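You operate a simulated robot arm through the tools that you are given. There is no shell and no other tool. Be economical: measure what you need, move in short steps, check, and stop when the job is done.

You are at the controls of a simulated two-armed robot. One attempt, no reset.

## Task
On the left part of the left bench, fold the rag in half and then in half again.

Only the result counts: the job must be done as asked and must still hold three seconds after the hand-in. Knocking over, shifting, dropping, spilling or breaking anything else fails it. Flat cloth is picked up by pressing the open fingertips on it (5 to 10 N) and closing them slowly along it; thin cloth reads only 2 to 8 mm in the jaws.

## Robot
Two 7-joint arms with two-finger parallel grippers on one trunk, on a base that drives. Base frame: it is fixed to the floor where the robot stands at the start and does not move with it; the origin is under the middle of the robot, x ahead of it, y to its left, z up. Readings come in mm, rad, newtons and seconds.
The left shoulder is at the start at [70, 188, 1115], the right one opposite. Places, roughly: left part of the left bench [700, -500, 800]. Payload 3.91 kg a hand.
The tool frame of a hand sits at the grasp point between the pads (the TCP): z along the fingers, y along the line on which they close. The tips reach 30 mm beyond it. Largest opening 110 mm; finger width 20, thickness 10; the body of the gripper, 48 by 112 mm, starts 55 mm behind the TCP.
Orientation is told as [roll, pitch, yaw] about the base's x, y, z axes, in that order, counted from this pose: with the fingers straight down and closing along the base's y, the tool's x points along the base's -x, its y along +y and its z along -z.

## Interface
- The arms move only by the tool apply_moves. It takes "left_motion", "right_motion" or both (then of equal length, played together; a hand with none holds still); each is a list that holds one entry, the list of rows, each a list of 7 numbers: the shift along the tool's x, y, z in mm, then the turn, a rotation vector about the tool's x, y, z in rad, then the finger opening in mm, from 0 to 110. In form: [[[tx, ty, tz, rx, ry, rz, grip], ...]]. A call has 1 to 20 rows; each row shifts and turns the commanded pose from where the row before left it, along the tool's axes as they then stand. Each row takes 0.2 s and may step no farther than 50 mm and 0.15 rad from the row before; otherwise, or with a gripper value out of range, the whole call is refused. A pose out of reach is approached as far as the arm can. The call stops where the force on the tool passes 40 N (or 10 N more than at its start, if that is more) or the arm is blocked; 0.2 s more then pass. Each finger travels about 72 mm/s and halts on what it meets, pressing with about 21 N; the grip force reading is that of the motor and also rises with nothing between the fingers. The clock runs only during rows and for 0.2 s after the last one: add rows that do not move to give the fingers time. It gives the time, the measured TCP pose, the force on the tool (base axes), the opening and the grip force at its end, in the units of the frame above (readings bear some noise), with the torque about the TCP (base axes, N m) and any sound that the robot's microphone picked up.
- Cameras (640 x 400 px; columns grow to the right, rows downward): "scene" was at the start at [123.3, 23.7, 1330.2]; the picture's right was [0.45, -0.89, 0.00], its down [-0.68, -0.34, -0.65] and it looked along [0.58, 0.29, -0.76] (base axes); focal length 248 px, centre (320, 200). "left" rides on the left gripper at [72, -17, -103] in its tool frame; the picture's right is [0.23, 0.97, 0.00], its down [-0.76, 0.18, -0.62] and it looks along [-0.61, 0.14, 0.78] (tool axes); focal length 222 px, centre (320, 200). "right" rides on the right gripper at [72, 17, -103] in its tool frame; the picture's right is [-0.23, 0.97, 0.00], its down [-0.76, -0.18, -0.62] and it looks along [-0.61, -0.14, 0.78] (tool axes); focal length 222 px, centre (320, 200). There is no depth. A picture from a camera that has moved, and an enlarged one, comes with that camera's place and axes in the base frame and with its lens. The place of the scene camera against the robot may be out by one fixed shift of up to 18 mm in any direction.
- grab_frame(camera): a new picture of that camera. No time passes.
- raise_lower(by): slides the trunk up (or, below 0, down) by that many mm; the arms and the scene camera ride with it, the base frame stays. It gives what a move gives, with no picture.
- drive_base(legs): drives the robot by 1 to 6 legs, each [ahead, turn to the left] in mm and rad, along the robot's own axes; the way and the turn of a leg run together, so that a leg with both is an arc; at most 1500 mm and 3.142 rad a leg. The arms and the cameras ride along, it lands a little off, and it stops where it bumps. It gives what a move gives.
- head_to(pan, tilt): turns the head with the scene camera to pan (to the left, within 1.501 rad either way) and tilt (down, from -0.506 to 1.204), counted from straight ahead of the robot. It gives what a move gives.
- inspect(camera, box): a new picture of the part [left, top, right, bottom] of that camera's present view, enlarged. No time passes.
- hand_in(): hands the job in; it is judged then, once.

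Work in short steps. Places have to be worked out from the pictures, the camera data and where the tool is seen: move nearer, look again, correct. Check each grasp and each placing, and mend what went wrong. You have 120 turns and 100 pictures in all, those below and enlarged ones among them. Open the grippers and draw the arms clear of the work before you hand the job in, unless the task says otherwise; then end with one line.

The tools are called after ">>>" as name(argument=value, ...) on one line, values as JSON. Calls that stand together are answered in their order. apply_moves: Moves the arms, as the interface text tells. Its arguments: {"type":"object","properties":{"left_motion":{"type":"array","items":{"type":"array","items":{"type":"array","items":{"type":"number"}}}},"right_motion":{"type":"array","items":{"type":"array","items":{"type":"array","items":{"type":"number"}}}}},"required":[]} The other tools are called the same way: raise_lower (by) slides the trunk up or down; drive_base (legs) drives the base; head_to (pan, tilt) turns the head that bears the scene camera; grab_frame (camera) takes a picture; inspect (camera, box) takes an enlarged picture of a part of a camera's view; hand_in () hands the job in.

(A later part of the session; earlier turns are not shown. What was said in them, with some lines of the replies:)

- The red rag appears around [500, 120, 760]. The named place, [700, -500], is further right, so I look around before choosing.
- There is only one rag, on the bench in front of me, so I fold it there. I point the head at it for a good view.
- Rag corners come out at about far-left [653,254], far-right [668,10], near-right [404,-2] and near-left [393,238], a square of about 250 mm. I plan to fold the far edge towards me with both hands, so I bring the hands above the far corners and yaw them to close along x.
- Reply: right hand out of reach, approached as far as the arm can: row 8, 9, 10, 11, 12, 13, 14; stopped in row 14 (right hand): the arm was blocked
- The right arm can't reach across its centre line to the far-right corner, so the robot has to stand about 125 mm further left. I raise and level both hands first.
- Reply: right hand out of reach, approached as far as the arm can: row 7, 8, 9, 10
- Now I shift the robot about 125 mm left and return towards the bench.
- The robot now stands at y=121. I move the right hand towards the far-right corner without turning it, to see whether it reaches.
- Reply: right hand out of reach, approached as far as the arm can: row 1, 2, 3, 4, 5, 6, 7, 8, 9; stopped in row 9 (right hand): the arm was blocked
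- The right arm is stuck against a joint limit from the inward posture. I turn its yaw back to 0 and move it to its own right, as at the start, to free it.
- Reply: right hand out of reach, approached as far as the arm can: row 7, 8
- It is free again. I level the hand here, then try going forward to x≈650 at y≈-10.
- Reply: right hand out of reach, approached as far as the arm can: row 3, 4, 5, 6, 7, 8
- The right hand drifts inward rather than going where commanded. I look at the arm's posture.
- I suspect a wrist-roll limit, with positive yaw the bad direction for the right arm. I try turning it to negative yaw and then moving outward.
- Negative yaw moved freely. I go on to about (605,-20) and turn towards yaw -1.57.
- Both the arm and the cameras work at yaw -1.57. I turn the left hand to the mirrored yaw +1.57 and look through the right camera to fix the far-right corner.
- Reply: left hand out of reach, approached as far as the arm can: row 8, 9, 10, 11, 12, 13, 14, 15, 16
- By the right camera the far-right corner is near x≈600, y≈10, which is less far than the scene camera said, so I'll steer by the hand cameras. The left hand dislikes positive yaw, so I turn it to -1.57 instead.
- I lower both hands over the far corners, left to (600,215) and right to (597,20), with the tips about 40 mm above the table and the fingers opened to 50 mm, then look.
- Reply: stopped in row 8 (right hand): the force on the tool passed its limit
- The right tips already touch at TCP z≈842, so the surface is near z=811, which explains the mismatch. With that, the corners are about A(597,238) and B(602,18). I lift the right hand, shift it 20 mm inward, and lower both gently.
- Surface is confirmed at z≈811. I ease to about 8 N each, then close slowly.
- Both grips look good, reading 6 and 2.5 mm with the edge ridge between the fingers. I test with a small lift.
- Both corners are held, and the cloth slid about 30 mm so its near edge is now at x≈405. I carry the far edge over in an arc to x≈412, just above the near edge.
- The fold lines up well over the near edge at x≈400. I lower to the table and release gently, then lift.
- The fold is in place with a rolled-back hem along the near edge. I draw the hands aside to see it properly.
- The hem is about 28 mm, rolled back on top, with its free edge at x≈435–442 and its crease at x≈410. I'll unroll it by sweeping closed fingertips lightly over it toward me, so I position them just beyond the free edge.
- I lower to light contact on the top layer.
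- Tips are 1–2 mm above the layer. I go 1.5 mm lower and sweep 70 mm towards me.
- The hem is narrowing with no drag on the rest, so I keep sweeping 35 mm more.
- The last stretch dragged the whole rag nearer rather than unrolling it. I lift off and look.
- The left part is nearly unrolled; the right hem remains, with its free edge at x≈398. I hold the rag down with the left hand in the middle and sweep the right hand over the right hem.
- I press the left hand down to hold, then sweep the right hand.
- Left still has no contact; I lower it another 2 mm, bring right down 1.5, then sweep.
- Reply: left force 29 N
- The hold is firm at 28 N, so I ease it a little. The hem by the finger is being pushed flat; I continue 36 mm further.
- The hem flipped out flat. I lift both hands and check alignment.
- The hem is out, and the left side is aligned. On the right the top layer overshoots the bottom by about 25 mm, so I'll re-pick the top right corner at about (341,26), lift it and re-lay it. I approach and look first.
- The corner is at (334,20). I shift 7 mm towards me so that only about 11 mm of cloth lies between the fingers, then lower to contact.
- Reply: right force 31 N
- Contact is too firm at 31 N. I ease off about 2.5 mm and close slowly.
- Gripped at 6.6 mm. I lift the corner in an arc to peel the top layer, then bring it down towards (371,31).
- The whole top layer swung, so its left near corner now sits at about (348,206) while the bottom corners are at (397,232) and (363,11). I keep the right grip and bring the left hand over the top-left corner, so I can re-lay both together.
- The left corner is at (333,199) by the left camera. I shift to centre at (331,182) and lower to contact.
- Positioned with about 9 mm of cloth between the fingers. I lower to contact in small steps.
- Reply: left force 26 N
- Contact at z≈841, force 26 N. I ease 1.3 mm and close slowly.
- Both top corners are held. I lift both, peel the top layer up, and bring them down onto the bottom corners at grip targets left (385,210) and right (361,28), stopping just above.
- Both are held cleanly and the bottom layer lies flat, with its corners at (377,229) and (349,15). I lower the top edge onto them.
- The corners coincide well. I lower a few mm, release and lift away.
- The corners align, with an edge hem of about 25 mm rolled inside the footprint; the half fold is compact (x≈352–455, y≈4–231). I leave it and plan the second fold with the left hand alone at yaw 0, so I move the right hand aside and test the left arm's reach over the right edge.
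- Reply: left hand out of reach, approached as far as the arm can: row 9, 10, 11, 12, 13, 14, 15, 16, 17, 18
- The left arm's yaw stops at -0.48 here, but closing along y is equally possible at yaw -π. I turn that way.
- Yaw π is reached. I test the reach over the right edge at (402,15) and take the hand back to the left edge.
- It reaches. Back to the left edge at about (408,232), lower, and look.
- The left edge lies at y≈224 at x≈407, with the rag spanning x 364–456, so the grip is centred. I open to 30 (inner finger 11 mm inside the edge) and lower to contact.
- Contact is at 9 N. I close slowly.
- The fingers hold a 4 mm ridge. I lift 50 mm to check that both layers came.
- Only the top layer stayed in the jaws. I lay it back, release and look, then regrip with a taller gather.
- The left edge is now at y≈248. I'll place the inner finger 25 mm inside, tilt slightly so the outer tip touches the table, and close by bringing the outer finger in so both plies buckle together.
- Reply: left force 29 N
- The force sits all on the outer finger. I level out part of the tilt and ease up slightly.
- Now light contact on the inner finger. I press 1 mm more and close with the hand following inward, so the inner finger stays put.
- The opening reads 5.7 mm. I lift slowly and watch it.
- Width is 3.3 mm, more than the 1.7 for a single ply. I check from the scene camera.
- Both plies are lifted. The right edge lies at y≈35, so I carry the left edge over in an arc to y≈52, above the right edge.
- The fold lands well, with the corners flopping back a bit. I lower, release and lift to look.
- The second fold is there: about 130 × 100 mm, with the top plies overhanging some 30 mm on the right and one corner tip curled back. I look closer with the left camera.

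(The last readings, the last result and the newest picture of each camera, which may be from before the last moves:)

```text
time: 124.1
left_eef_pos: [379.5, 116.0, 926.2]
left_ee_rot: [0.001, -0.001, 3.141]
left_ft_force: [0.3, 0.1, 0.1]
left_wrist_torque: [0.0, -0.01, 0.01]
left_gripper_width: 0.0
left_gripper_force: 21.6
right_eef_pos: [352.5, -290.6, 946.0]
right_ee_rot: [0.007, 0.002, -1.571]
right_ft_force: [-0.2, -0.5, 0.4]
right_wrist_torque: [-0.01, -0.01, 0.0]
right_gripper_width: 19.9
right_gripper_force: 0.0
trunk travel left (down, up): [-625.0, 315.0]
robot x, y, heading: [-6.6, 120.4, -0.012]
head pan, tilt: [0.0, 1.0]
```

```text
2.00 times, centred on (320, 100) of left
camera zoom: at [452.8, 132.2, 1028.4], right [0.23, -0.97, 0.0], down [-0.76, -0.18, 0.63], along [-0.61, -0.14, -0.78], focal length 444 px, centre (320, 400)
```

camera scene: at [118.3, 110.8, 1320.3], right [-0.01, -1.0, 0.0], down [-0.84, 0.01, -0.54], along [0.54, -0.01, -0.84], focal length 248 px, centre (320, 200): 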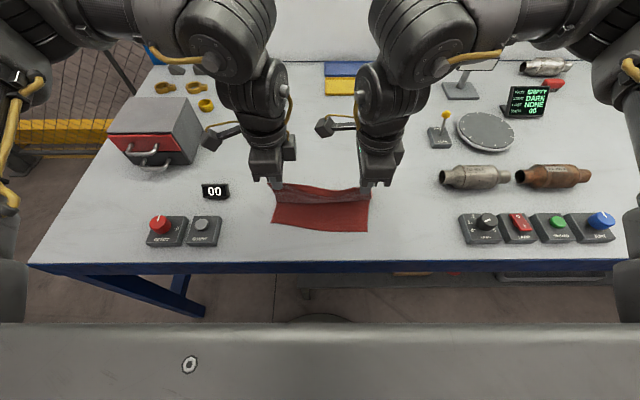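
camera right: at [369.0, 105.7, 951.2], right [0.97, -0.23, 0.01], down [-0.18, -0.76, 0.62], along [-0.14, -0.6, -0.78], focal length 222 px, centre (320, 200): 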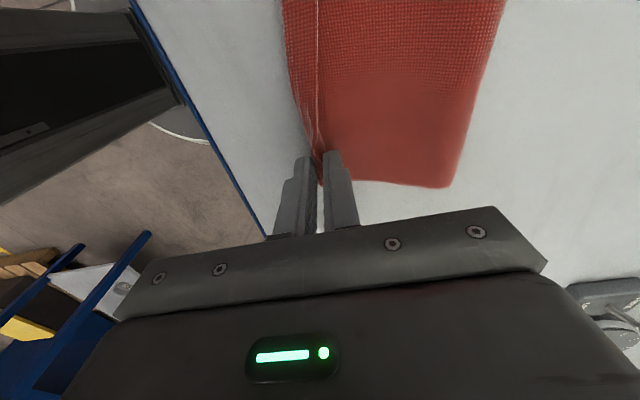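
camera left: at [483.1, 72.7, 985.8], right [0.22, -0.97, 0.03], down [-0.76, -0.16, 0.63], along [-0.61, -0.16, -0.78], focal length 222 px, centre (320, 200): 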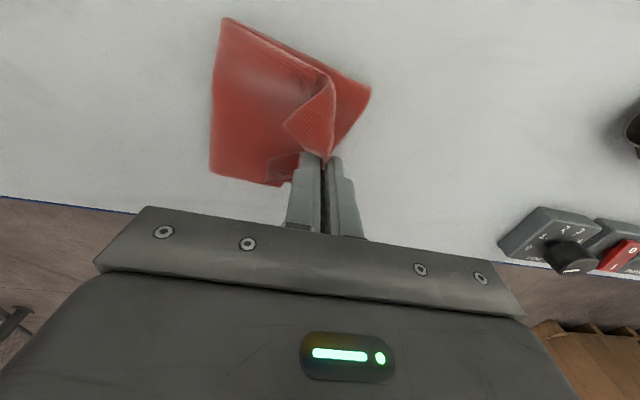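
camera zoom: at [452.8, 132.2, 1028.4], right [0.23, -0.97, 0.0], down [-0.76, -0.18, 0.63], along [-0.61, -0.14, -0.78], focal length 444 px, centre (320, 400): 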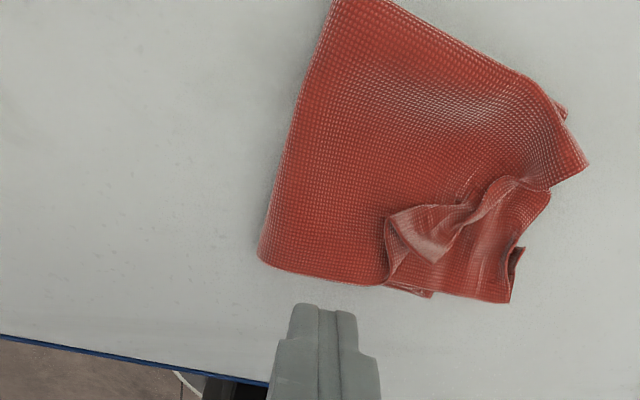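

The curled-back corner lies around x 365–400, y 40–85. I sweep closed fingertips lightly toward -y across it to open it out.

>>> apply_moves(left_motion=[[[2, 8, 25, 0, 0, 0, 0], [1, 0, 25, 0, 0, 0, 0], [0, 0, 20, 0, 0, 0, 0], [0, 0, 6, 0, 0, 0, 0], [0, 0, 0, 0, 0, 0, 0]]])

>>> apply_moves(left_motion=[[[0, 7, 0, 0, 0, 0, 0], [0, 7, 0, 0, 0, 0, 0], [0, 7, 0, 0, 0, 0, 0], [0, 7, 0, 0, 0, 0, 0], [0, 7, 0, 0, 0, 0, 0], [0, 7, 0, 0, 0, 0, 0], [0, 7, 0, 0, 0, 0, 0], [0, 7, 0, 0, 0, 0, 0], [0, 0, 0, 0, 0, 0, 0]]])

>>> inspect(camera="left", box=[160, 50, 480, 250])

```text
time: 125.3
left_eef_pos: [382.1, 109.9, 848.6]
left_ee_rot: [0.002, -0.003, 3.139]
left_ft_force: [-0.4, -0.1, 3.2]
left_wrist_torque: [-0.01, 0.0, 0.02]
left_gripper_width: 0.0
left_gripper_force: 20.8
right_eef_pos: [352.6, -291.9, 945.4]
right_ee_rot: [0.007, 0.002, -1.572]
right_ft_force: [0.0, -0.2, -0.3]
right_wrist_torque: [-0.01, -0.02, 0.0]
right_gripper_width: 19.8
right_gripper_force: 0.0
trunk travel left (down, up): [-625.0, 315.0]
robot x, y, heading: [-6.4, 123.0, -0.012]
head pan, tilt: [0.0, 1.0]
```

```text
time: 127.3
left_eef_pos: [384.2, 52.1, 848.1]
left_ee_rot: [0.002, 0.0, 3.14]
left_ft_force: [0.4, -0.1, 4.3]
left_wrist_torque: [0.02, 0.0, 0.01]
left_gripper_width: 0.0
left_gripper_force: 21.0
right_eef_pos: [352.2, -291.3, 944.6]
right_ee_rot: [0.007, 0.003, -1.571]
right_ft_force: [0.2, 0.5, 0.1]
right_wrist_torque: [-0.02, 0.02, 0.02]
right_gripper_width: 20.1
right_gripper_force: 0.0
trunk travel left (down, up): [-625.0, 315.0]
robot x, y, heading: [-6.7, 126.0, -0.01]
head pan, tilt: [0.0, 1.0]
```

```text
2.00 times, centred on (320, 150) of left
camera zoom: at [456.8, 67.8, 949.5], right [0.23, -0.97, 0.0], down [-0.76, -0.18, 0.63], along [-0.61, -0.14, -0.78], focal length 444 px, centre (320, 300)
```

zoom: 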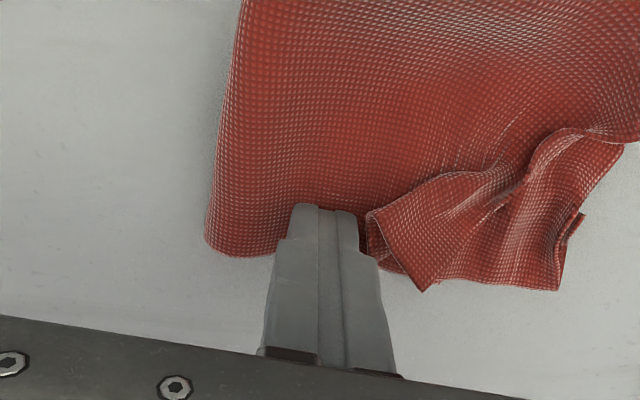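

The light sweep dragged the whole stack about 55 mm to the right without opening the corner. I lift off and look from the scene camera before choosing a fix.

>>> apply_moves(left_motion=[[[0, 0, -20, 0, 0, 0, 0], [0, -10, -30, 0, 0, 0, 0], [0, -40, -30, 0, 0, 0, 0], [0, -45, 0, 0, 0, 0, 0], [0, -45, 0, 0, 0, 0, 0], [0, 0, 0, 0, 0, 0, 0]]])

>>> inspect(camera="scene", box=[270, 150, 430, 250])

```text
time: 128.7
left_eef_pos: [380.3, 191.9, 927.3]
left_ee_rot: [0.0, -0.004, 3.138]
left_ft_force: [0.0, -0.3, -0.6]
left_wrist_torque: [0.02, 0.0, 0.04]
left_gripper_width: 0.0
left_gripper_force: 20.9
right_eef_pos: [352.5, -293.3, 944.8]
right_ee_rot: [0.008, 0.004, -1.57]
right_ft_force: [-0.2, 0.0, -0.3]
right_wrist_torque: [0.01, 0.02, -0.01]
right_gripper_width: 19.9
right_gripper_force: 0.1
trunk travel left (down, up): [-625.0, 315.0]
robot x, y, heading: [-6.6, 120.8, -0.009]
head pan, tilt: [0.0, 1.0]
```

```text
4.00 times, centred on (350, 200) of scene
camera zoom: at [118.2, 109.1, 1320.3], right [-0.01, -1.0, 0.0], down [-0.84, 0.01, -0.54], along [0.54, 0.0, -0.84], focal length 991 px, centre (200, 200)
```

zoom: 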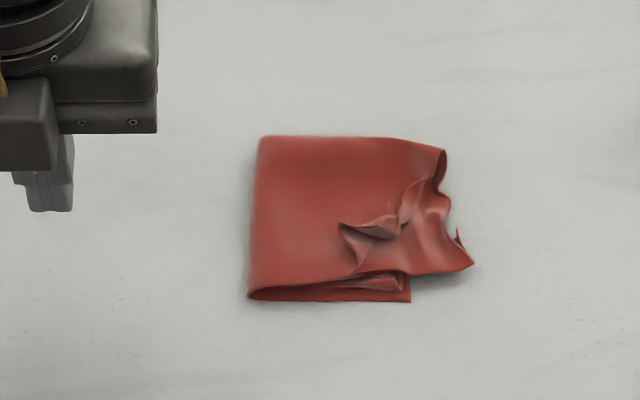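

The top plies overhang the bottom edge (y≈3) by about 35 mm, and the fold edge sits at y≈90. I'll re-grip the overhanging right edge at about (402,-34), lift it and re-lay it further left. I move there and look.

>>> apply_moves(left_motion=[[[4, 38, 0, 0, 0, 0, 40], [4, 38, 0, 0, 0, 0, 40], [4, 38, 0, 0, 0, 0, 40], [4, 38, 0, 0, 0, 0, 40], [4, 38, 0, 0, 0, 0, 40], [2, 36, 0, 0, 0, 0, 40], [0, 0, 25, 0, 0, 0, 40], [0, 0, 25, 0, 0, 0, 40], [0, 0, 20, 0, 0, 0, 40], [0, 0, 0, 0, 0, 0, 40]]])

>>> inspect(camera="left", box=[160, 50, 480, 250])

```text
time: 130.9
left_eef_pos: [404.7, -33.1, 857.9]
left_ee_rot: [0.002, -0.002, 3.141]
left_ft_force: [0.2, 0.3, 0.5]
left_wrist_torque: [0.01, 0.0, -0.03]
left_gripper_width: 39.9
left_gripper_force: 0.0
right_eef_pos: [352.1, -292.0, 944.0]
right_ee_rot: [0.008, 0.003, -1.57]
right_ft_force: [-1.0, -0.4, -0.3]
right_wrist_torque: [0.02, 0.02, -0.01]
right_gripper_width: 20.0
right_gripper_force: 0.0
trunk travel left (down, up): [-625.0, 315.0]
robot x, y, heading: [-7.1, 120.5, -0.011]
head pan, tilt: [0.0, 1.0]
```

```text
2.00 times, centred on (320, 150) of left
camera zoom: at [477.7, -19.1, 961.0], right [0.23, -0.97, 0.0], down [-0.76, -0.18, 0.62], along [-0.61, -0.14, -0.78], focal length 444 px, centre (320, 300)
```

zoom: 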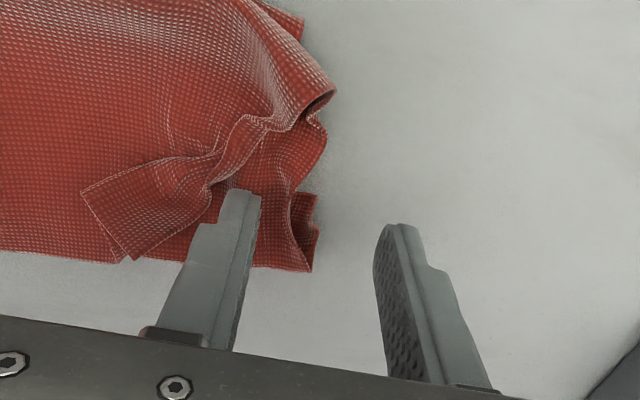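

I see it now: the outer ply's near corner is folded back to the left, its free edge at about (389,36). I'll pinch that flap edge, flip it out to the right, then re-lay.

>>> apply_moves(left_motion=[[[0, 0, -30, 0, 0, 0, 30], [-8, -33, 0, 0, 0, 0, 30], [-8, -33, 0, 0, 0, 0, 30], [0, 0, 20, 0, 0, 0, 30], [0, 0, 10, 0, 0, 0, 30], [0, 0, 6, 0, 0, 0, 30], [0, 0, 3, 0, 0, 0, 30], [0, 0, 0, 0, 0, 0, 30]]])

>>> inspect(camera="left", box=[200, 50, 480, 225])

```text
time: 132.7
left_eef_pos: [386.7, 30.6, 847.3]
left_ee_rot: [0.001, -0.002, 3.14]
left_ft_force: [-0.5, 1.0, 2.1]
left_wrist_torque: [0.02, 0.0, 0.02]
left_gripper_width: 29.7
left_gripper_force: 0.2
right_eef_pos: [352.1, -291.3, 944.7]
right_ee_rot: [0.007, 0.003, -1.574]
right_ft_force: [0.0, 0.8, 0.4]
right_wrist_torque: [-0.02, 0.0, -0.01]
right_gripper_width: 20.0
right_gripper_force: 0.1
trunk travel left (down, up): [-625.0, 315.0]
robot x, y, heading: [-4.1, 122.4, -0.013]
head pan, tilt: [0.0, 1.0]
```

```text
2.29 times, centred on (340, 138) of left
camera zoom: at [461.7, 46.4, 950.0], right [0.23, -0.97, 0.0], down [-0.76, -0.18, 0.62], along [-0.61, -0.14, -0.78], focal length 508 px, centre (274, 343)
```

zoom: 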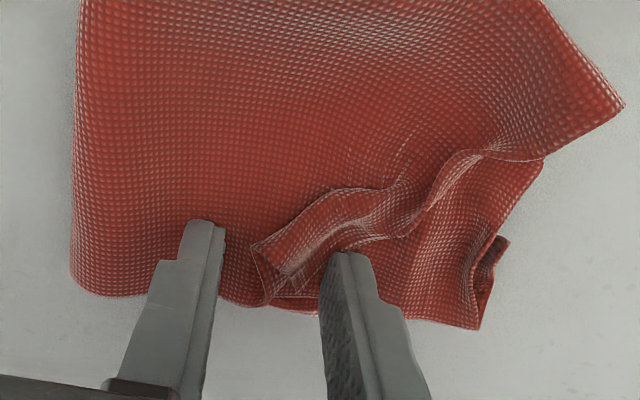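

The flap edge is between the fingers. I close gently and lift.

>>> apply_moves(left_motion=[[[0, 0, 0, 0, 0, 0, 26], [0, 0, 0, 0, 0, 0, 22], [0, 0, 0, 0, 0, 0, 18], [0, 0, 0, 0, 0, 0, 14], [0, 0, 0, 0, 0, 0, 10], [0, 0, 0, 0, 0, 0, 6], [0, 0, 0, 0, 0, 0, 2], [0, 0, 0, 0, 0, 0, 0], [0, 0, 0, 0, 0, 0, 0], [0, 0, -10, 0, 0, 0, 0], [0, 0, -12, 0, 0, 0, 0], [0, 3, -14, 0, 0, 0, 0], [0, 0, 0, 0, 0, 0, 0]]])

>>> inspect(camera="scene", box=[270, 150, 430, 250])

```text
time: 135.5
left_eef_pos: [387.0, 27.3, 883.7]
left_ee_rot: [0.0, -0.003, 3.142]
left_ft_force: [0.8, -0.3, -0.3]
left_wrist_torque: [0.02, 0.03, 0.0]
left_gripper_width: 3.6
left_gripper_force: 20.9
right_eef_pos: [352.7, -292.7, 944.8]
right_ee_rot: [0.007, 0.001, -1.572]
right_ft_force: [0.4, 0.4, -0.4]
right_wrist_torque: [-0.02, 0.02, 0.0]
right_gripper_width: 20.3
right_gripper_force: 0.0
trunk travel left (down, up): [-625.0, 315.0]
robot x, y, heading: [-5.0, 122.0, -0.013]
head pan, tilt: [0.0, 1.0]
```

```text
4.00 times, centred on (350, 200) of scene
camera zoom: at [118.4, 110.5, 1320.3], right [-0.01, -1.0, 0.0], down [-0.84, 0.01, -0.54], along [0.54, -0.01, -0.84], focal length 991 px, centre (200, 200)
```

zoom: 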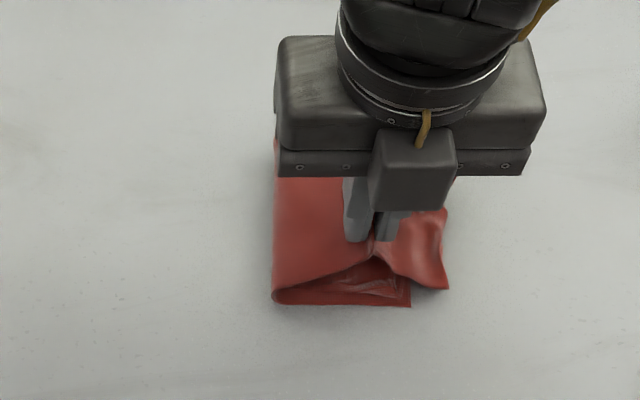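

The pinch took the top plies together near the edge. That can still serve to shift them, so I lift a bit more, move them 25 mm to the left, lay down and release, then look.

>>> apply_moves(left_motion=[[[0, 0, -15, 0, 0, 0, 0], [0, -4, -15, 0, 0, 0, 0], [0, -8, 0, 0, 0, 0, 0], [0, -8, 0, 0, 0, 0, 0], [0, -5, 10, 0, 0, 0, 0], [0, 0, 18, 0, 0, 0, 0], [0, 0, 18, 0, 0, 0, 0], [0, 0, 16, 0, 0, 0, 0], [0, 0, 0, 0, 0, 0, 6], [0, 0, 0, 0, 0, 0, 14], [0, 0, 0, 0, 0, 0, 22], [0, 0, -8, 0, 0, 0, 26], [0, 0, -25, 0, 0, 0, 26], [0, 0, -30, 0, 0, 0, 26], [0, -40, -20, 0, 0, 0, 26], [0, -45, 0, 0, 0, 0, 26], [0, -45, 0, 0, 0, 0, 26], [0, -30, 0, 0, 0, 0, 26], [0, 0, 0, 0, 0, 0, 26]]])

>>> inspect(camera="scene", box=[270, 150, 430, 250])

```text
time: 139.5
left_eef_pos: [389.7, 214.5, 934.1]
left_ee_rot: [-0.001, -0.003, 3.139]
left_ft_force: [0.0, -0.5, 0.0]
left_wrist_torque: [0.05, 0.01, 0.0]
left_gripper_width: 26.0
left_gripper_force: 0.0
right_eef_pos: [352.4, -292.5, 945.1]
right_ee_rot: [0.008, 0.003, -1.571]
right_ft_force: [-0.9, -0.5, 0.8]
right_wrist_torque: [0.05, -0.03, -0.02]
right_gripper_width: 19.9
right_gripper_force: 0.0
trunk travel left (down, up): [-625.0, 315.0]
robot x, y, heading: [-5.0, 122.1, -0.012]
head pan, tilt: [0.0, 1.0]
```

```text
4.00 times, centred on (350, 200) of scene
camera zoom: at [118.3, 109.3, 1320.3], right [-0.01, -1.0, 0.0], down [-0.84, 0.01, -0.54], along [0.54, 0.0, -0.84], focal length 991 px, centre (200, 200)
```

zoom: 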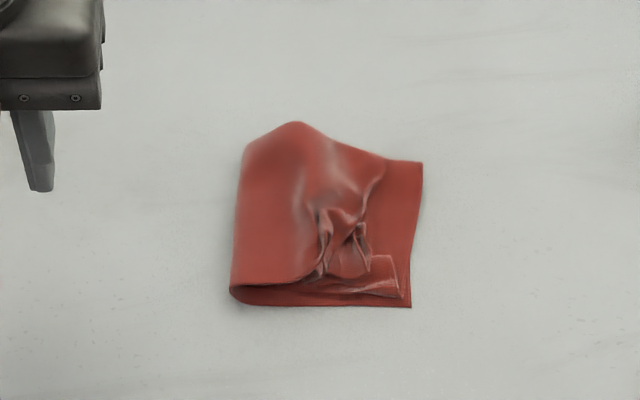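

The overhang is gone: the footprint is about 110 × 105 mm, with a crumple on top around (390, 25–55). I sweep the closed tips a little higher, at z 852, to push only the crumpled edge outward.

>>> apply_moves(left_motion=[[[2, 40, 0, 0, 0, 0, 0], [2, 40, 0, 0, 0, 0, 0], [2, 40, 15, 0, 0, 0, 0], [0, 20, 25, 0, 0, 0, 0], [0, 0, 25, 0, 0, 0, 0], [0, 0, 16, 0, 0, 0, 0], [0, 0, 0, 0, 0, 0, 0], [0, 6, 0, 0, 0, 0, 0], [0, 6, 0, 0, 0, 0, 0], [0, 6, 0, 0, 0, 0, 0], [0, 6, 0, 0, 0, 0, 0], [0, 6, 0, 0, 0, 0, 0], [0, 6, 0, 0, 0, 0, 0], [0, 6, 0, 0, 0, 0, 0], [0, 6, 0, 0, 0, 0, 0], [0, 0, 0, 0, 0, 0, 0]]])

>>> inspect(camera="left", box=[160, 50, 480, 250])

```text
time: 142.9
left_eef_pos: [397.0, 27.3, 854.4]
left_ee_rot: [0.001, 0.0, 3.139]
left_ft_force: [0.3, 0.2, 0.3]
left_wrist_torque: [0.01, 0.02, 0.03]
left_gripper_width: 0.2
left_gripper_force: 20.8
right_eef_pos: [351.6, -291.9, 945.3]
right_ee_rot: [0.007, 0.002, -1.572]
right_ft_force: [-0.1, 0.3, 0.3]
right_wrist_torque: [-0.02, 0.0, -0.02]
right_gripper_width: 20.1
right_gripper_force: 0.1
trunk travel left (down, up): [-625.0, 315.0]
robot x, y, heading: [-6.4, 121.9, -0.015]
head pan, tilt: [0.0, 1.0]
```

```text
2.00 times, centred on (320, 150) of left
camera zoom: at [469.4, 41.8, 957.3], right [0.23, -0.97, 0.0], down [-0.76, -0.18, 0.63], along [-0.61, -0.14, -0.78], focal length 444 px, centre (320, 300)
```

zoom: 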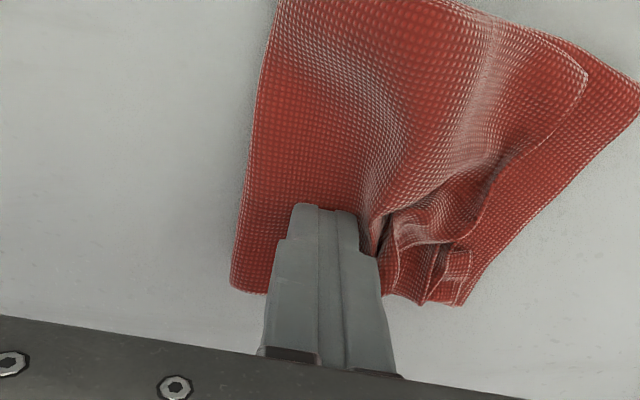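

The stack slid again, so sweeping isn't worth more. The top plies are only about 20–30 mm short of the bottom's right edge, with the near corner crumpled. I'll pinch them lightly there, lift and draw them a little to the right.

>>> apply_moves(left_motion=[[[0, 0, -15, 0, 0, 0, 0], [-6, 0, -15, 0, 0, 0, 30], [-6, 8, 0, 0, 0, 0, 30], [0, 0, 15, 0, 0, 0, 30], [0, 0, 15, 0, 0, 0, 30], [0, 0, 4, 0, 0, 0, 30], [0, 0, 2, 0, 0, 0, 30], [0, 0, 0, 0, 0, 0, 30]]])

>>> inspect(camera="left", box=[160, 50, 480, 250])

```text
time: 144.7
left_eef_pos: [384.1, 19.1, 848.9]
left_ee_rot: [0.0, -0.003, 3.14]
left_ft_force: [-0.3, 0.1, 3.2]
left_wrist_torque: [0.04, 0.08, 0.02]
left_gripper_width: 29.9
left_gripper_force: 0.1
right_eef_pos: [351.2, -292.1, 945.5]
right_ee_rot: [0.007, 0.001, -1.571]
right_ft_force: [0.4, 0.4, -0.4]
right_wrist_torque: [0.0, -0.01, 0.0]
right_gripper_width: 19.9
right_gripper_force: 0.0
trunk travel left (down, up): [-625.0, 315.0]
robot x, y, heading: [-2.2, 119.2, -0.015]
head pan, tilt: [0.0, 1.0]
```

```text
2.00 times, centred on (320, 150) of left
camera zoom: at [456.8, 34.5, 951.8], right [0.23, -0.97, 0.0], down [-0.76, -0.18, 0.62], along [-0.61, -0.14, -0.78], focal length 444 px, centre (320, 300)
```

zoom: 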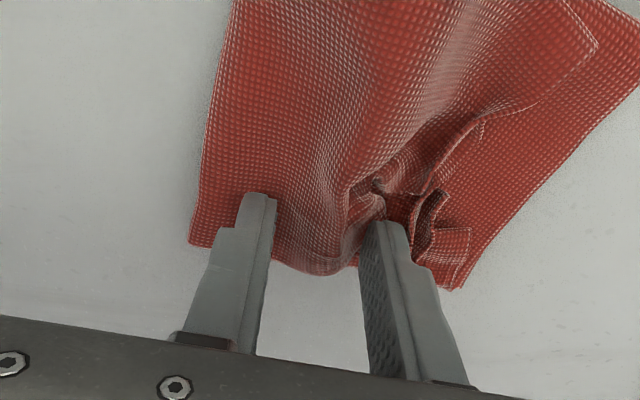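

The outer ply's edge lies between the fingers. I close, lift about 25 mm, draw 22 mm to the right, lay down and release.

>>> apply_moves(left_motion=[[[0, 0, 0, 0, 0, 0, 25], [0, 0, 0, 0, 0, 0, 20], [0, 0, 0, 0, 0, 0, 15], [0, 0, 0, 0, 0, 0, 10], [0, 0, 0, 0, 0, 0, 5], [0, 0, 0, 0, 0, 0, 0], [0, 0, 0, 0, 0, 0, 0], [0, 0, -12, 0, 0, 0, 0], [0, 0, -14, 0, 0, 0, 0], [0, 6, 0, 0, 0, 0, 0], [0, 8, 0, 0, 0, 0, 0], [0, 8, 0, 0, 0, 0, 0], [0, 0, 0, 0, 0, 0, 0]]])

>>> inspect(camera="left", box=[160, 50, 480, 250])

```text
time: 147.5
left_eef_pos: [382.3, -3.6, 874.9]
left_ee_rot: [0.0, -0.004, 3.141]
left_ft_force: [-0.7, 0.2, 0.3]
left_wrist_torque: [0.0, 0.01, 0.01]
left_gripper_width: 6.1
left_gripper_force: 20.9
right_eef_pos: [352.5, -291.5, 944.2]
right_ee_rot: [0.009, 0.002, -1.57]
right_ft_force: [-0.5, 0.0, 0.2]
right_wrist_torque: [-0.01, 0.01, -0.01]
right_gripper_width: 19.7
right_gripper_force: 0.0
trunk travel left (down, up): [-625.0, 315.0]
robot x, y, heading: [-6.9, 121.1, -0.013]
head pan, tilt: [0.0, 1.0]
```

```text
2.00 times, centred on (320, 150) of left
camera zoom: at [455.1, 11.3, 977.2], right [0.22, -0.97, 0.0], down [-0.76, -0.18, 0.63], along [-0.61, -0.14, -0.78], focal length 444 px, centre (320, 300)
```

zoom: 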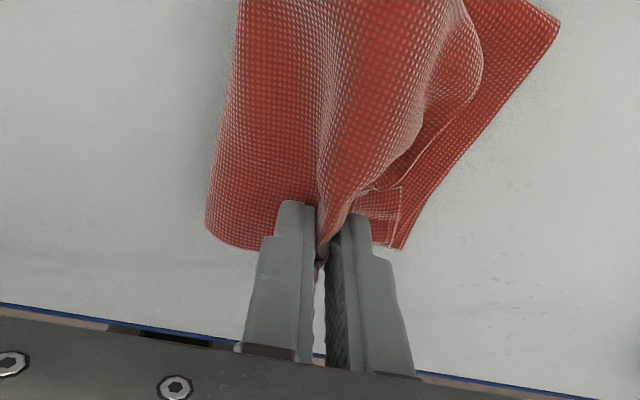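

Both top plies are held at 6 mm, but the near part of the fold sits too far right (bottom only ~83 mm deep there). I lift higher to let the fold re-form further left, then lay the edge back down at y≈-28.

>>> apply_moves(left_motion=[[[3, -8, -16, 0, 0, 0, 0], [3, -8, -18, 0, 0, 0, 0], [3, -8, -18, 0, 0, 0, 0], [0, -6, -10, 0, 0, 0, 0], [0, 0, 0, 0, 0, 0, 0], [0, 8, 2, 0, 0, 0, 0], [0, 12, 6, 0, 0, 0, 0], [0, 12, 12, 0, 0, 0, 0], [0, 11, 18, 0, 0, 0, 0], [0, 8, 20, 0, 0, 0, 0], [0, 3, 20, 0, 0, 0, 0], [0, 0, 0, 0, 0, 0, 0]]])

>>> inspect(camera="left", box=[160, 50, 480, 250])

>>> inspect(camera="scene", box=[290, 150, 450, 250])

```text
time: 150.1
left_eef_pos: [390.6, -28.3, 859.4]
left_ee_rot: [0.0, -0.002, 3.137]
left_ft_force: [0.5, 0.4, -0.1]
left_wrist_torque: [0.01, -0.04, 0.01]
left_gripper_width: 6.0
left_gripper_force: 21.5
right_eef_pos: [351.6, -291.9, 946.5]
right_ee_rot: [0.006, 0.002, -1.571]
right_ft_force: [0.6, -0.3, 0.2]
right_wrist_torque: [-0.02, -0.02, 0.01]
right_gripper_width: 20.0
right_gripper_force: 0.0
trunk travel left (down, up): [-625.0, 315.0]
robot x, y, heading: [-2.5, 123.6, -0.011]
head pan, tilt: [0.0, 1.0]
```

```text
2.00 times, centred on (320, 150) of left
camera zoom: at [463.6, -12.7, 961.7], right [0.22, -0.97, 0.0], down [-0.76, -0.18, 0.62], along [-0.61, -0.14, -0.78], focal length 444 px, centre (320, 300)
```

zoom: 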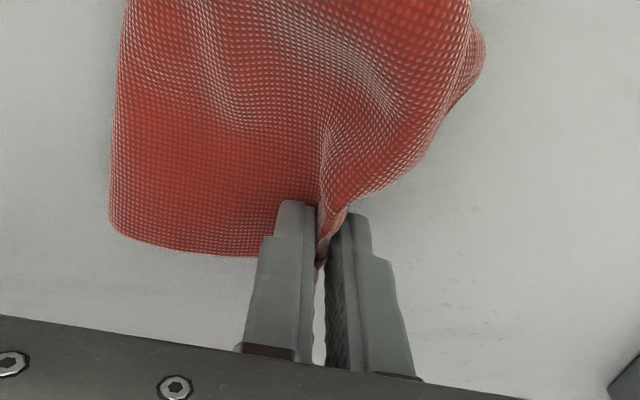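

```text
4.00 times, centred on (370, 200) of scene
camera zoom: at [117.9, 110.5, 1320.4], right [-0.01, -1.0, 0.0], down [-0.84, 0.01, -0.54], along [0.54, -0.01, -0.84], focal length 991 px, centre (120, 200)
```

zoom: 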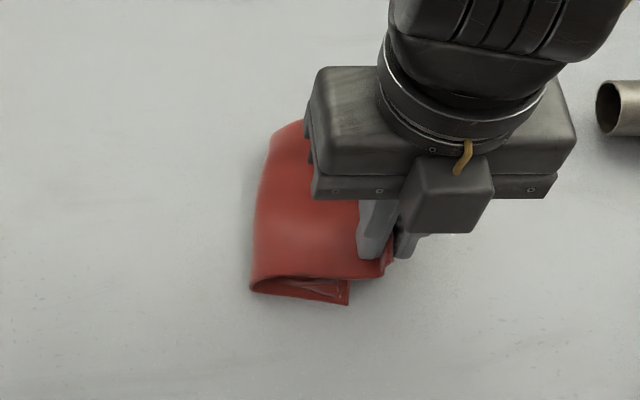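

The near fold is only ~55 mm from the bottom edge, so the loop rolled the wrong way. Still holding both plies, I unfold to the left (grip to y≈135, raised) and fold back again to y≈14.

>>> apply_moves(left_motion=[[[2, -5, -20, 0, 0, 0, 0], [2, -20, -20, 0, 0, 0, 0], [2, -30, -12, 0, 0, 0, 0], [2, -40, -5, 0, 0, 0, 0], [2, -40, 0, 0, 0, 0, 0], [0, -30, 5, 0, 0, 0, 0], [0, 0, 5, 0, 0, 0, 0], [0, 0, 0, 0, 0, 0, 0], [0, 0, 0, 0, 0, 0, 0]]])

>>> inspect(camera="scene", box=[250, 140, 410, 240])

```text
time: 152.1
left_eef_pos: [399.9, 136.4, 906.7]
left_ee_rot: [-0.001, -0.003, 3.139]
left_ft_force: [0.6, 0.1, -0.4]
left_wrist_torque: [0.02, 0.0, 0.01]
left_gripper_width: 6.2
left_gripper_force: 21.1
right_eef_pos: [352.8, -291.7, 944.4]
right_ee_rot: [0.008, 0.002, -1.57]
right_ft_force: [-0.1, -0.2, -0.2]
right_wrist_torque: [-0.03, 0.01, 0.02]
right_gripper_width: 20.3
right_gripper_force: 0.1
trunk travel left (down, up): [-625.0, 315.0]
robot x, y, heading: [-5.3, 123.0, -0.015]
head pan, tilt: [0.0, 1.0]
```

```text
4.00 times, centred on (330, 190) of scene
camera zoom: at [118.1, 110.5, 1320.3], right [-0.01, -1.0, 0.0], down [-0.84, 0.01, -0.54], along [0.54, -0.01, -0.84], focal length 991 px, centre (280, 240)
```

zoom: 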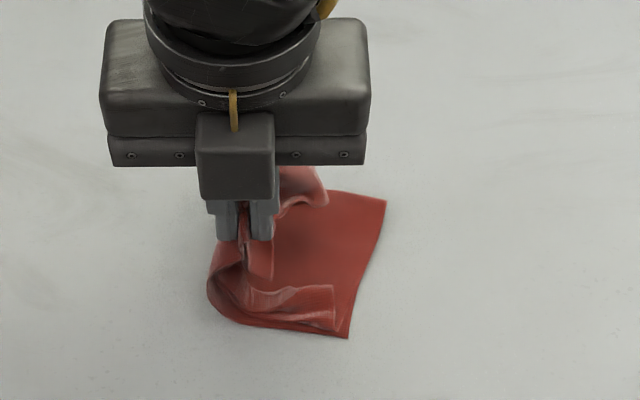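

It is unfolding, though sliding left too. I continue to y≈225, lower, to lay it open to the left.

>>> apply_moves(left_motion=[[[0, -20, 0, 0, 0, 0, 0], [0, -20, 2, 0, 0, 0, 0], [0, -20, 4, 0, 0, 0, 0], [0, -20, 6, 0, 0, 0, 0], [0, -15, 8, 0, 0, 0, 0], [0, -10, 8, 0, 0, 0, 0], [0, 0, 0, 0, 0, 0, 0]]])

>>> inspect(camera="scene", box=[220, 140, 380, 240])

```text
time: 153.7
left_eef_pos: [402.6, 243.8, 877.3]
left_ee_rot: [0.001, -0.002, 3.141]
left_ft_force: [-0.1, -0.5, 0.2]
left_wrist_torque: [0.03, -0.01, 0.01]
left_gripper_width: 6.3
left_gripper_force: 21.1
right_eef_pos: [352.9, -291.8, 943.2]
right_ee_rot: [0.007, 0.003, -1.57]
right_ft_force: [-0.1, 0.0, 0.4]
right_wrist_torque: [0.01, 0.0, 0.03]
right_gripper_width: 20.0
right_gripper_force: 0.0
trunk travel left (down, up): [-625.0, 315.0]
robot x, y, heading: [-4.4, 123.0, -0.008]
head pan, tilt: [0.0, 1.0]
```

```text
4.00 times, centred on (300, 190) of scene
camera zoom: at [118.1, 110.2, 1320.3], right [-0.01, -1.0, 0.0], down [-0.84, 0.01, -0.54], along [0.54, -0.01, -0.84], focal length 991 px, centre (400, 240)
```

zoom: 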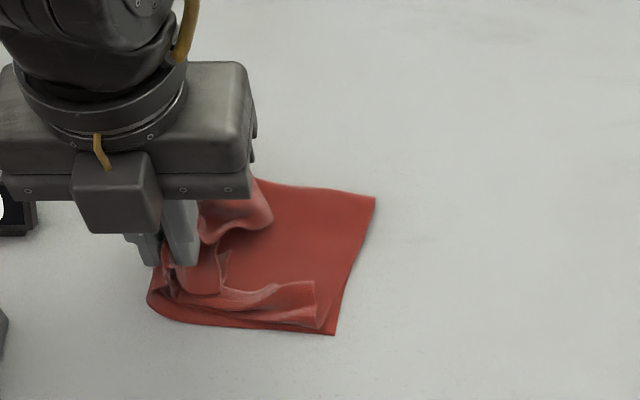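

Now the bottom half is about 109 mm deep, which is right: right edge at y≈135–156, left end at y≈265. I fold back gently to y≈184, lower and release there.

>>> apply_moves(left_motion=[[[0, 0, -20, 0, 0, 0, 0], [0, 8, -15, 0, 0, 0, 0], [0, 14, -3, 0, 0, 0, 0], [0, 16, 4, 0, 0, 0, 0], [0, 12, 14, 0, 0, 0, 0], [0, 8, 18, 0, 0, 0, 0], [0, 2, 16, 0, 0, 0, 0], [0, 0, 10, 0, 0, 0, 0], [0, 0, 0, 0, 0, 0, 0], [0, 0, 0, 0, 0, 0, 8], [0, 0, 0, 0, 0, 0, 14], [0, 0, 0, 0, 0, 0, 22], [0, 0, -8, 0, 0, 0, 26], [0, 0, -25, 0, 0, 0, 26], [0, 0, -35, 0, 0, 0, 26], [0, 0, -35, 0, 0, 0, 26], [0, -40, 0, 0, 0, 0, 26], [0, -45, 0, 0, 0, 0, 26], [0, -40, 0, 0, 0, 0, 26]]])

>>> inspect(camera="scene", box=[220, 140, 380, 240])

```text
time: 157.7
left_eef_pos: [401.2, 309.1, 954.8]
left_ee_rot: [0.001, -0.001, 3.142]
left_ft_force: [-0.7, 0.5, -0.2]
left_wrist_torque: [-0.06, -0.01, 0.01]
left_gripper_width: 25.9
left_gripper_force: 0.1
right_eef_pos: [351.8, -290.3, 946.1]
right_ee_rot: [0.007, 0.001, -1.571]
right_ft_force: [0.3, 0.8, -1.5]
right_wrist_torque: [-0.02, -0.03, -0.02]
right_gripper_width: 20.2
right_gripper_force: 0.0
trunk travel left (down, up): [-625.0, 315.0]
robot x, y, heading: [-6.0, 119.7, -0.015]
head pan, tilt: [0.0, 1.0]
```

```text
4.00 times, centred on (300, 190) of scene
camera zoom: at [117.4, 112.3, 1320.4], right [-0.01, -1.0, 0.0], down [-0.84, 0.01, -0.54], along [0.54, -0.01, -0.84], focal length 991 px, centre (400, 240)
```

zoom: 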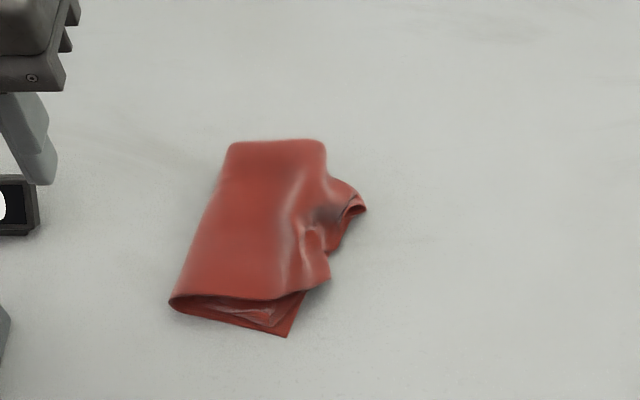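

That's far tidier: a compact stack with the corners out. I pat the bulge down vertically in two places with slightly open fingers, then retreat and look.

>>> apply_moves(left_motion=[[[8, 31, 0, 0, 0, 0, 40], [8, 31, 0, 0, 0, 0, 40], [8, 31, 0, 0, 0, 0, 40], [6, 31, 0, 0, 0, 0, 40], [0, 0, 35, 0, 0, 0, 40], [0, 0, 35, 0, 0, 0, 40], [0, 0, 20, 0, 0, 0, 40], [0, 0, 10, 0, 0, 0, 40], [0, 0, 6, 0, 0, 0, 40], [0, 0, 3, 0, 0, 0, 40], [0, 0, 0, 0, 0, 0, 40], [0, 0, -25, 0, 0, 0, 40], [-18, 0, -10, 0, 0, 0, 40], [-18, 0, 0, 0, 0, 0, 40], [0, 0, 20, 0, 0, 0, 40], [0, 0, 10, 0, 0, 0, 40], [0, 0, 5, 0, 0, 0, 40], [0, 0, 0, 0, 0, 0, 40], [0, 0, -30, 0, 0, 0, 40], [0, 0, -40, 0, 0, 0, 40]]])

>>> apply_moves(left_motion=[[[0, 0, -30, 0, 0, 0, 40], [0, -40, 0, 0, 0, 0, 40], [0, -40, 0, 0, 0, 0, 40], [0, -40, 0, 0, 0, 0, 40], [0, 0, 0, 0, 0, 0, 40]]])

>>> inspect(camera="scene", box=[220, 140, 380, 240])

```text
time: 161.9
left_eef_pos: [394.3, 184.4, 919.1]
left_ee_rot: [-0.002, -0.002, 3.139]
left_ft_force: [-0.4, 1.1, 0.4]
left_wrist_torque: [-0.01, -0.02, 0.03]
left_gripper_width: 40.0
left_gripper_force: 0.0
right_eef_pos: [352.0, -292.3, 945.3]
right_ee_rot: [0.006, 0.002, -1.569]
right_ft_force: [-0.8, -0.4, 0.0]
right_wrist_torque: [0.02, 0.01, -0.01]
right_gripper_width: 20.0
right_gripper_force: 0.0
trunk travel left (down, up): [-625.0, 315.0]
robot x, y, heading: [-4.8, 123.0, -0.012]
head pan, tilt: [0.0, 1.0]
```

```text
time: 163.1
left_eef_pos: [397.3, 302.7, 947.2]
left_ee_rot: [-0.001, -0.004, 3.137]
left_ft_force: [-0.3, -0.8, -0.4]
left_wrist_torque: [0.0, 0.02, -0.01]
left_gripper_width: 40.0
left_gripper_force: 0.1
right_eef_pos: [354.0, -292.4, 944.8]
right_ee_rot: [0.007, 0.004, -1.571]
right_ft_force: [-0.1, -0.4, 0.3]
right_wrist_torque: [0.05, 0.06, 0.0]
right_gripper_width: 19.8
right_gripper_force: 0.1
trunk travel left (down, up): [-625.0, 315.0]
robot x, y, heading: [-5.9, 121.9, -0.012]
head pan, tilt: [0.0, 1.0]
```

```text
4.00 times, centred on (300, 190) of scene
camera zoom: at [118.8, 109.6, 1320.3], right [-0.01, -1.0, 0.0], down [-0.84, 0.01, -0.54], along [0.54, 0.0, -0.84], focal length 991 px, centre (400, 240)
```

zoom: 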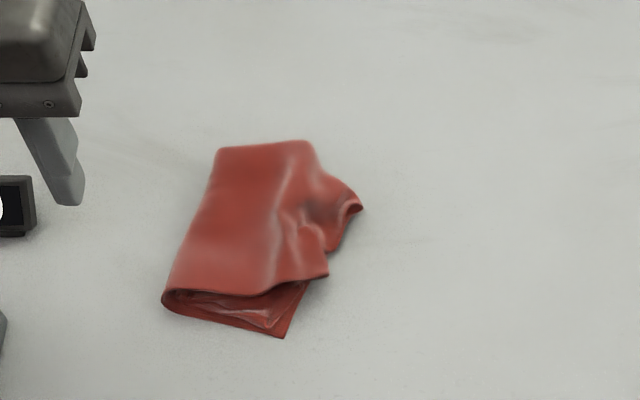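

The stack is nearly square, about 110 mm a side, and only puffy. I pat once more, lower, on the far-right bump and the near side, then check from the left camera.

>>> apply_moves(left_motion=[[[12, 36, 0, 0, 0, 0, 40], [12, 36, 0, 0, 0, 0, 40], [12, 36, 0, 0, 0, 0, 40], [8, 25, 0, 0, 0, 0, 40], [0, 0, 35, 0, 0, 0, 40], [0, 0, 30, 0, 0, 0, 40], [0, 0, 20, 0, 0, 0, 40], [0, 0, 10, 0, 0, 0, 40], [0, 0, 5, 0, 0, 0, 40], [0, 0, 2, 0, 0, 0, 40], [0, 0, 0, 0, 0, 0, 40]]])

>>> apply_moves(left_motion=[[[0, 0, -25, 0, 0, 0, 40], [-25, -5, -10, 0, 0, 0, 40], [-25, -5, 0, 0, 0, 0, 40], [-12, -5, 0, 0, 0, 0, 40], [0, 0, 20, 0, 0, 0, 40], [0, 0, 10, 0, 0, 0, 40], [0, 0, 5, 0, 0, 0, 40], [0, 0, 0, 0, 0, 0, 40]]])

>>> apply_moves(left_motion=[[[0, 0, -35, 0, 0, 0, 40], [0, 0, -35, 0, 0, 0, 40], [0, 0, -35, 0, 0, 0, 40], [0, -40, 0, 0, 0, 0, 40], [0, -40, 0, 0, 0, 0, 40], [0, -40, 0, 0, 0, 0, 40], [0, -30, 0, 0, 0, 0, 40], [0, 0, 0, 0, 0, 0, 40]]])

>>> inspect(camera="scene", box=[220, 140, 380, 240])

>>> grab_frame(camera="scene")

```text
time: 165.5
left_eef_pos: [440.8, 167.2, 847.1]
left_ee_rot: [0.002, -0.002, 3.139]
left_ft_force: [0.5, 0.4, 5.4]
left_wrist_torque: [0.11, 0.06, -0.02]
left_gripper_width: 39.9
left_gripper_force: 0.1
right_eef_pos: [352.9, -291.9, 945.1]
right_ee_rot: [0.007, 0.001, -1.571]
right_ft_force: [-0.8, 0.2, 0.4]
right_wrist_torque: [0.0, -0.03, 0.02]
right_gripper_width: 20.0
right_gripper_force: 0.0
trunk travel left (down, up): [-625.0, 315.0]
robot x, y, heading: [-7.1, 124.6, -0.007]
head pan, tilt: [0.0, 1.0]
```

```text
time: 167.3
left_eef_pos: [378.4, 185.6, 845.5]
left_ee_rot: [0.001, -0.002, 3.138]
left_ft_force: [0.1, -0.1, 0.2]
left_wrist_torque: [0.01, -0.02, 0.0]
left_gripper_width: 40.0
left_gripper_force: 0.1
right_eef_pos: [351.6, -291.5, 944.8]
right_ee_rot: [0.007, 0.002, -1.572]
right_ft_force: [0.3, 0.9, 0.6]
right_wrist_torque: [0.02, 0.01, 0.01]
right_gripper_width: 20.3
right_gripper_force: 0.1
trunk travel left (down, up): [-625.0, 315.0]
robot x, y, heading: [-6.5, 123.5, -0.007]
head pan, tilt: [0.0, 1.0]
```

```text
time: 169.1
left_eef_pos: [381.0, 334.2, 951.0]
left_ee_rot: [0.0, -0.004, 3.136]
left_ft_force: [-0.2, -0.3, 0.5]
left_wrist_torque: [0.01, 0.0, -0.01]
left_gripper_width: 40.0
left_gripper_force: 0.0
right_eef_pos: [351.8, -292.6, 943.6]
right_ee_rot: [0.008, 0.004, -1.572]
right_ft_force: [0.4, 0.6, 0.1]
right_wrist_torque: [0.03, -0.04, -0.01]
right_gripper_width: 20.1
right_gripper_force: 0.1
trunk travel left (down, up): [-625.0, 315.0]
robot x, y, heading: [-6.0, 124.4, -0.013]
head pan, tilt: [0.0, 1.0]
```

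```text
4.00 times, centred on (300, 190) of scene
camera zoom: at [118.4, 109.5, 1320.3], right [-0.01, -1.0, 0.0], down [-0.84, 0.01, -0.54], along [0.54, 0.0, -0.84], focal length 991 px, centre (400, 240)
```

zoom: 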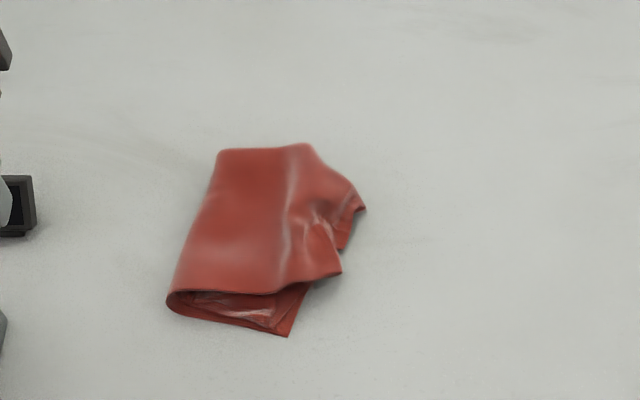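

```text
4 pictures are left
camera scene: at [118.4, 109.5, 1320.3], right [-0.01, -1.0, 0.0], down [-0.84, 0.01, -0.54], along [0.54, 0.0, -0.84], focal length 248 px, centre (320, 200)
```

scene: 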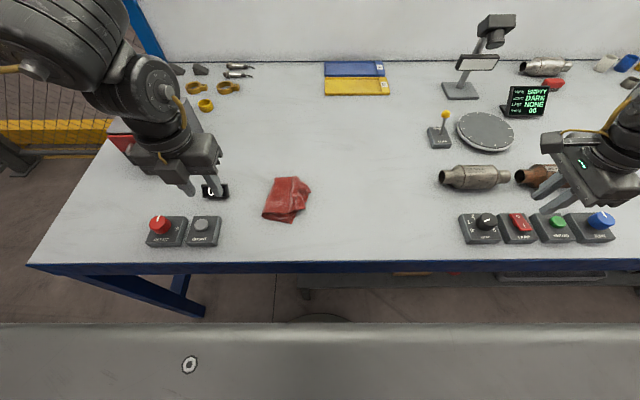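

The rag is folded twice into a compact stack of about 110 mm, and nothing else has moved. I raise and open both grippers, then hand in.

>>> apply_moves(left_motion=[[[0, 0, -25, 0, 0, 0, 60], [0, 0, -25, 0, 0, 0, 80], [0, 0, 0, 0, 0, 0, 80]]], right_motion=[[[0, 0, -25, 0, 0, 0, 60], [0, 0, -25, 0, 0, 0, 80], [0, 0, 0, 0, 0, 0, 80]]])

>>> hand_in()

```text
time: 169.9
left_eef_pos: [378.8, 336.1, 1002.1]
left_ee_rot: [-0.001, -0.005, 3.14]
left_ft_force: [0.6, -0.3, 0.2]
left_wrist_torque: [0.03, 0.03, 0.0]
left_gripper_width: 79.9
left_gripper_force: 0.0
right_eef_pos: [353.3, -293.5, 994.1]
right_ee_rot: [0.004, 0.003, -1.573]
right_ft_force: [-0.2, 0.9, 0.2]
right_wrist_torque: [0.01, -0.03, -0.01]
right_gripper_width: 80.2
right_gripper_force: 0.1
trunk travel left (down, up): [-625.0, 315.0]
robot x, y, heading: [-4.2, 122.7, -0.01]
head pan, tilt: [0.0, 1.0]
```

```text
The job is handed in.
```

I handed in the rag folded in half twice, a stack of about 110 mm a side. It is uneven: one top edge overhangs by about 20–25 mm, the far corner is bumpy, and the first fold has a hem of about 25 mm rolled inside. The last picture shows nothing else on the bench moved.
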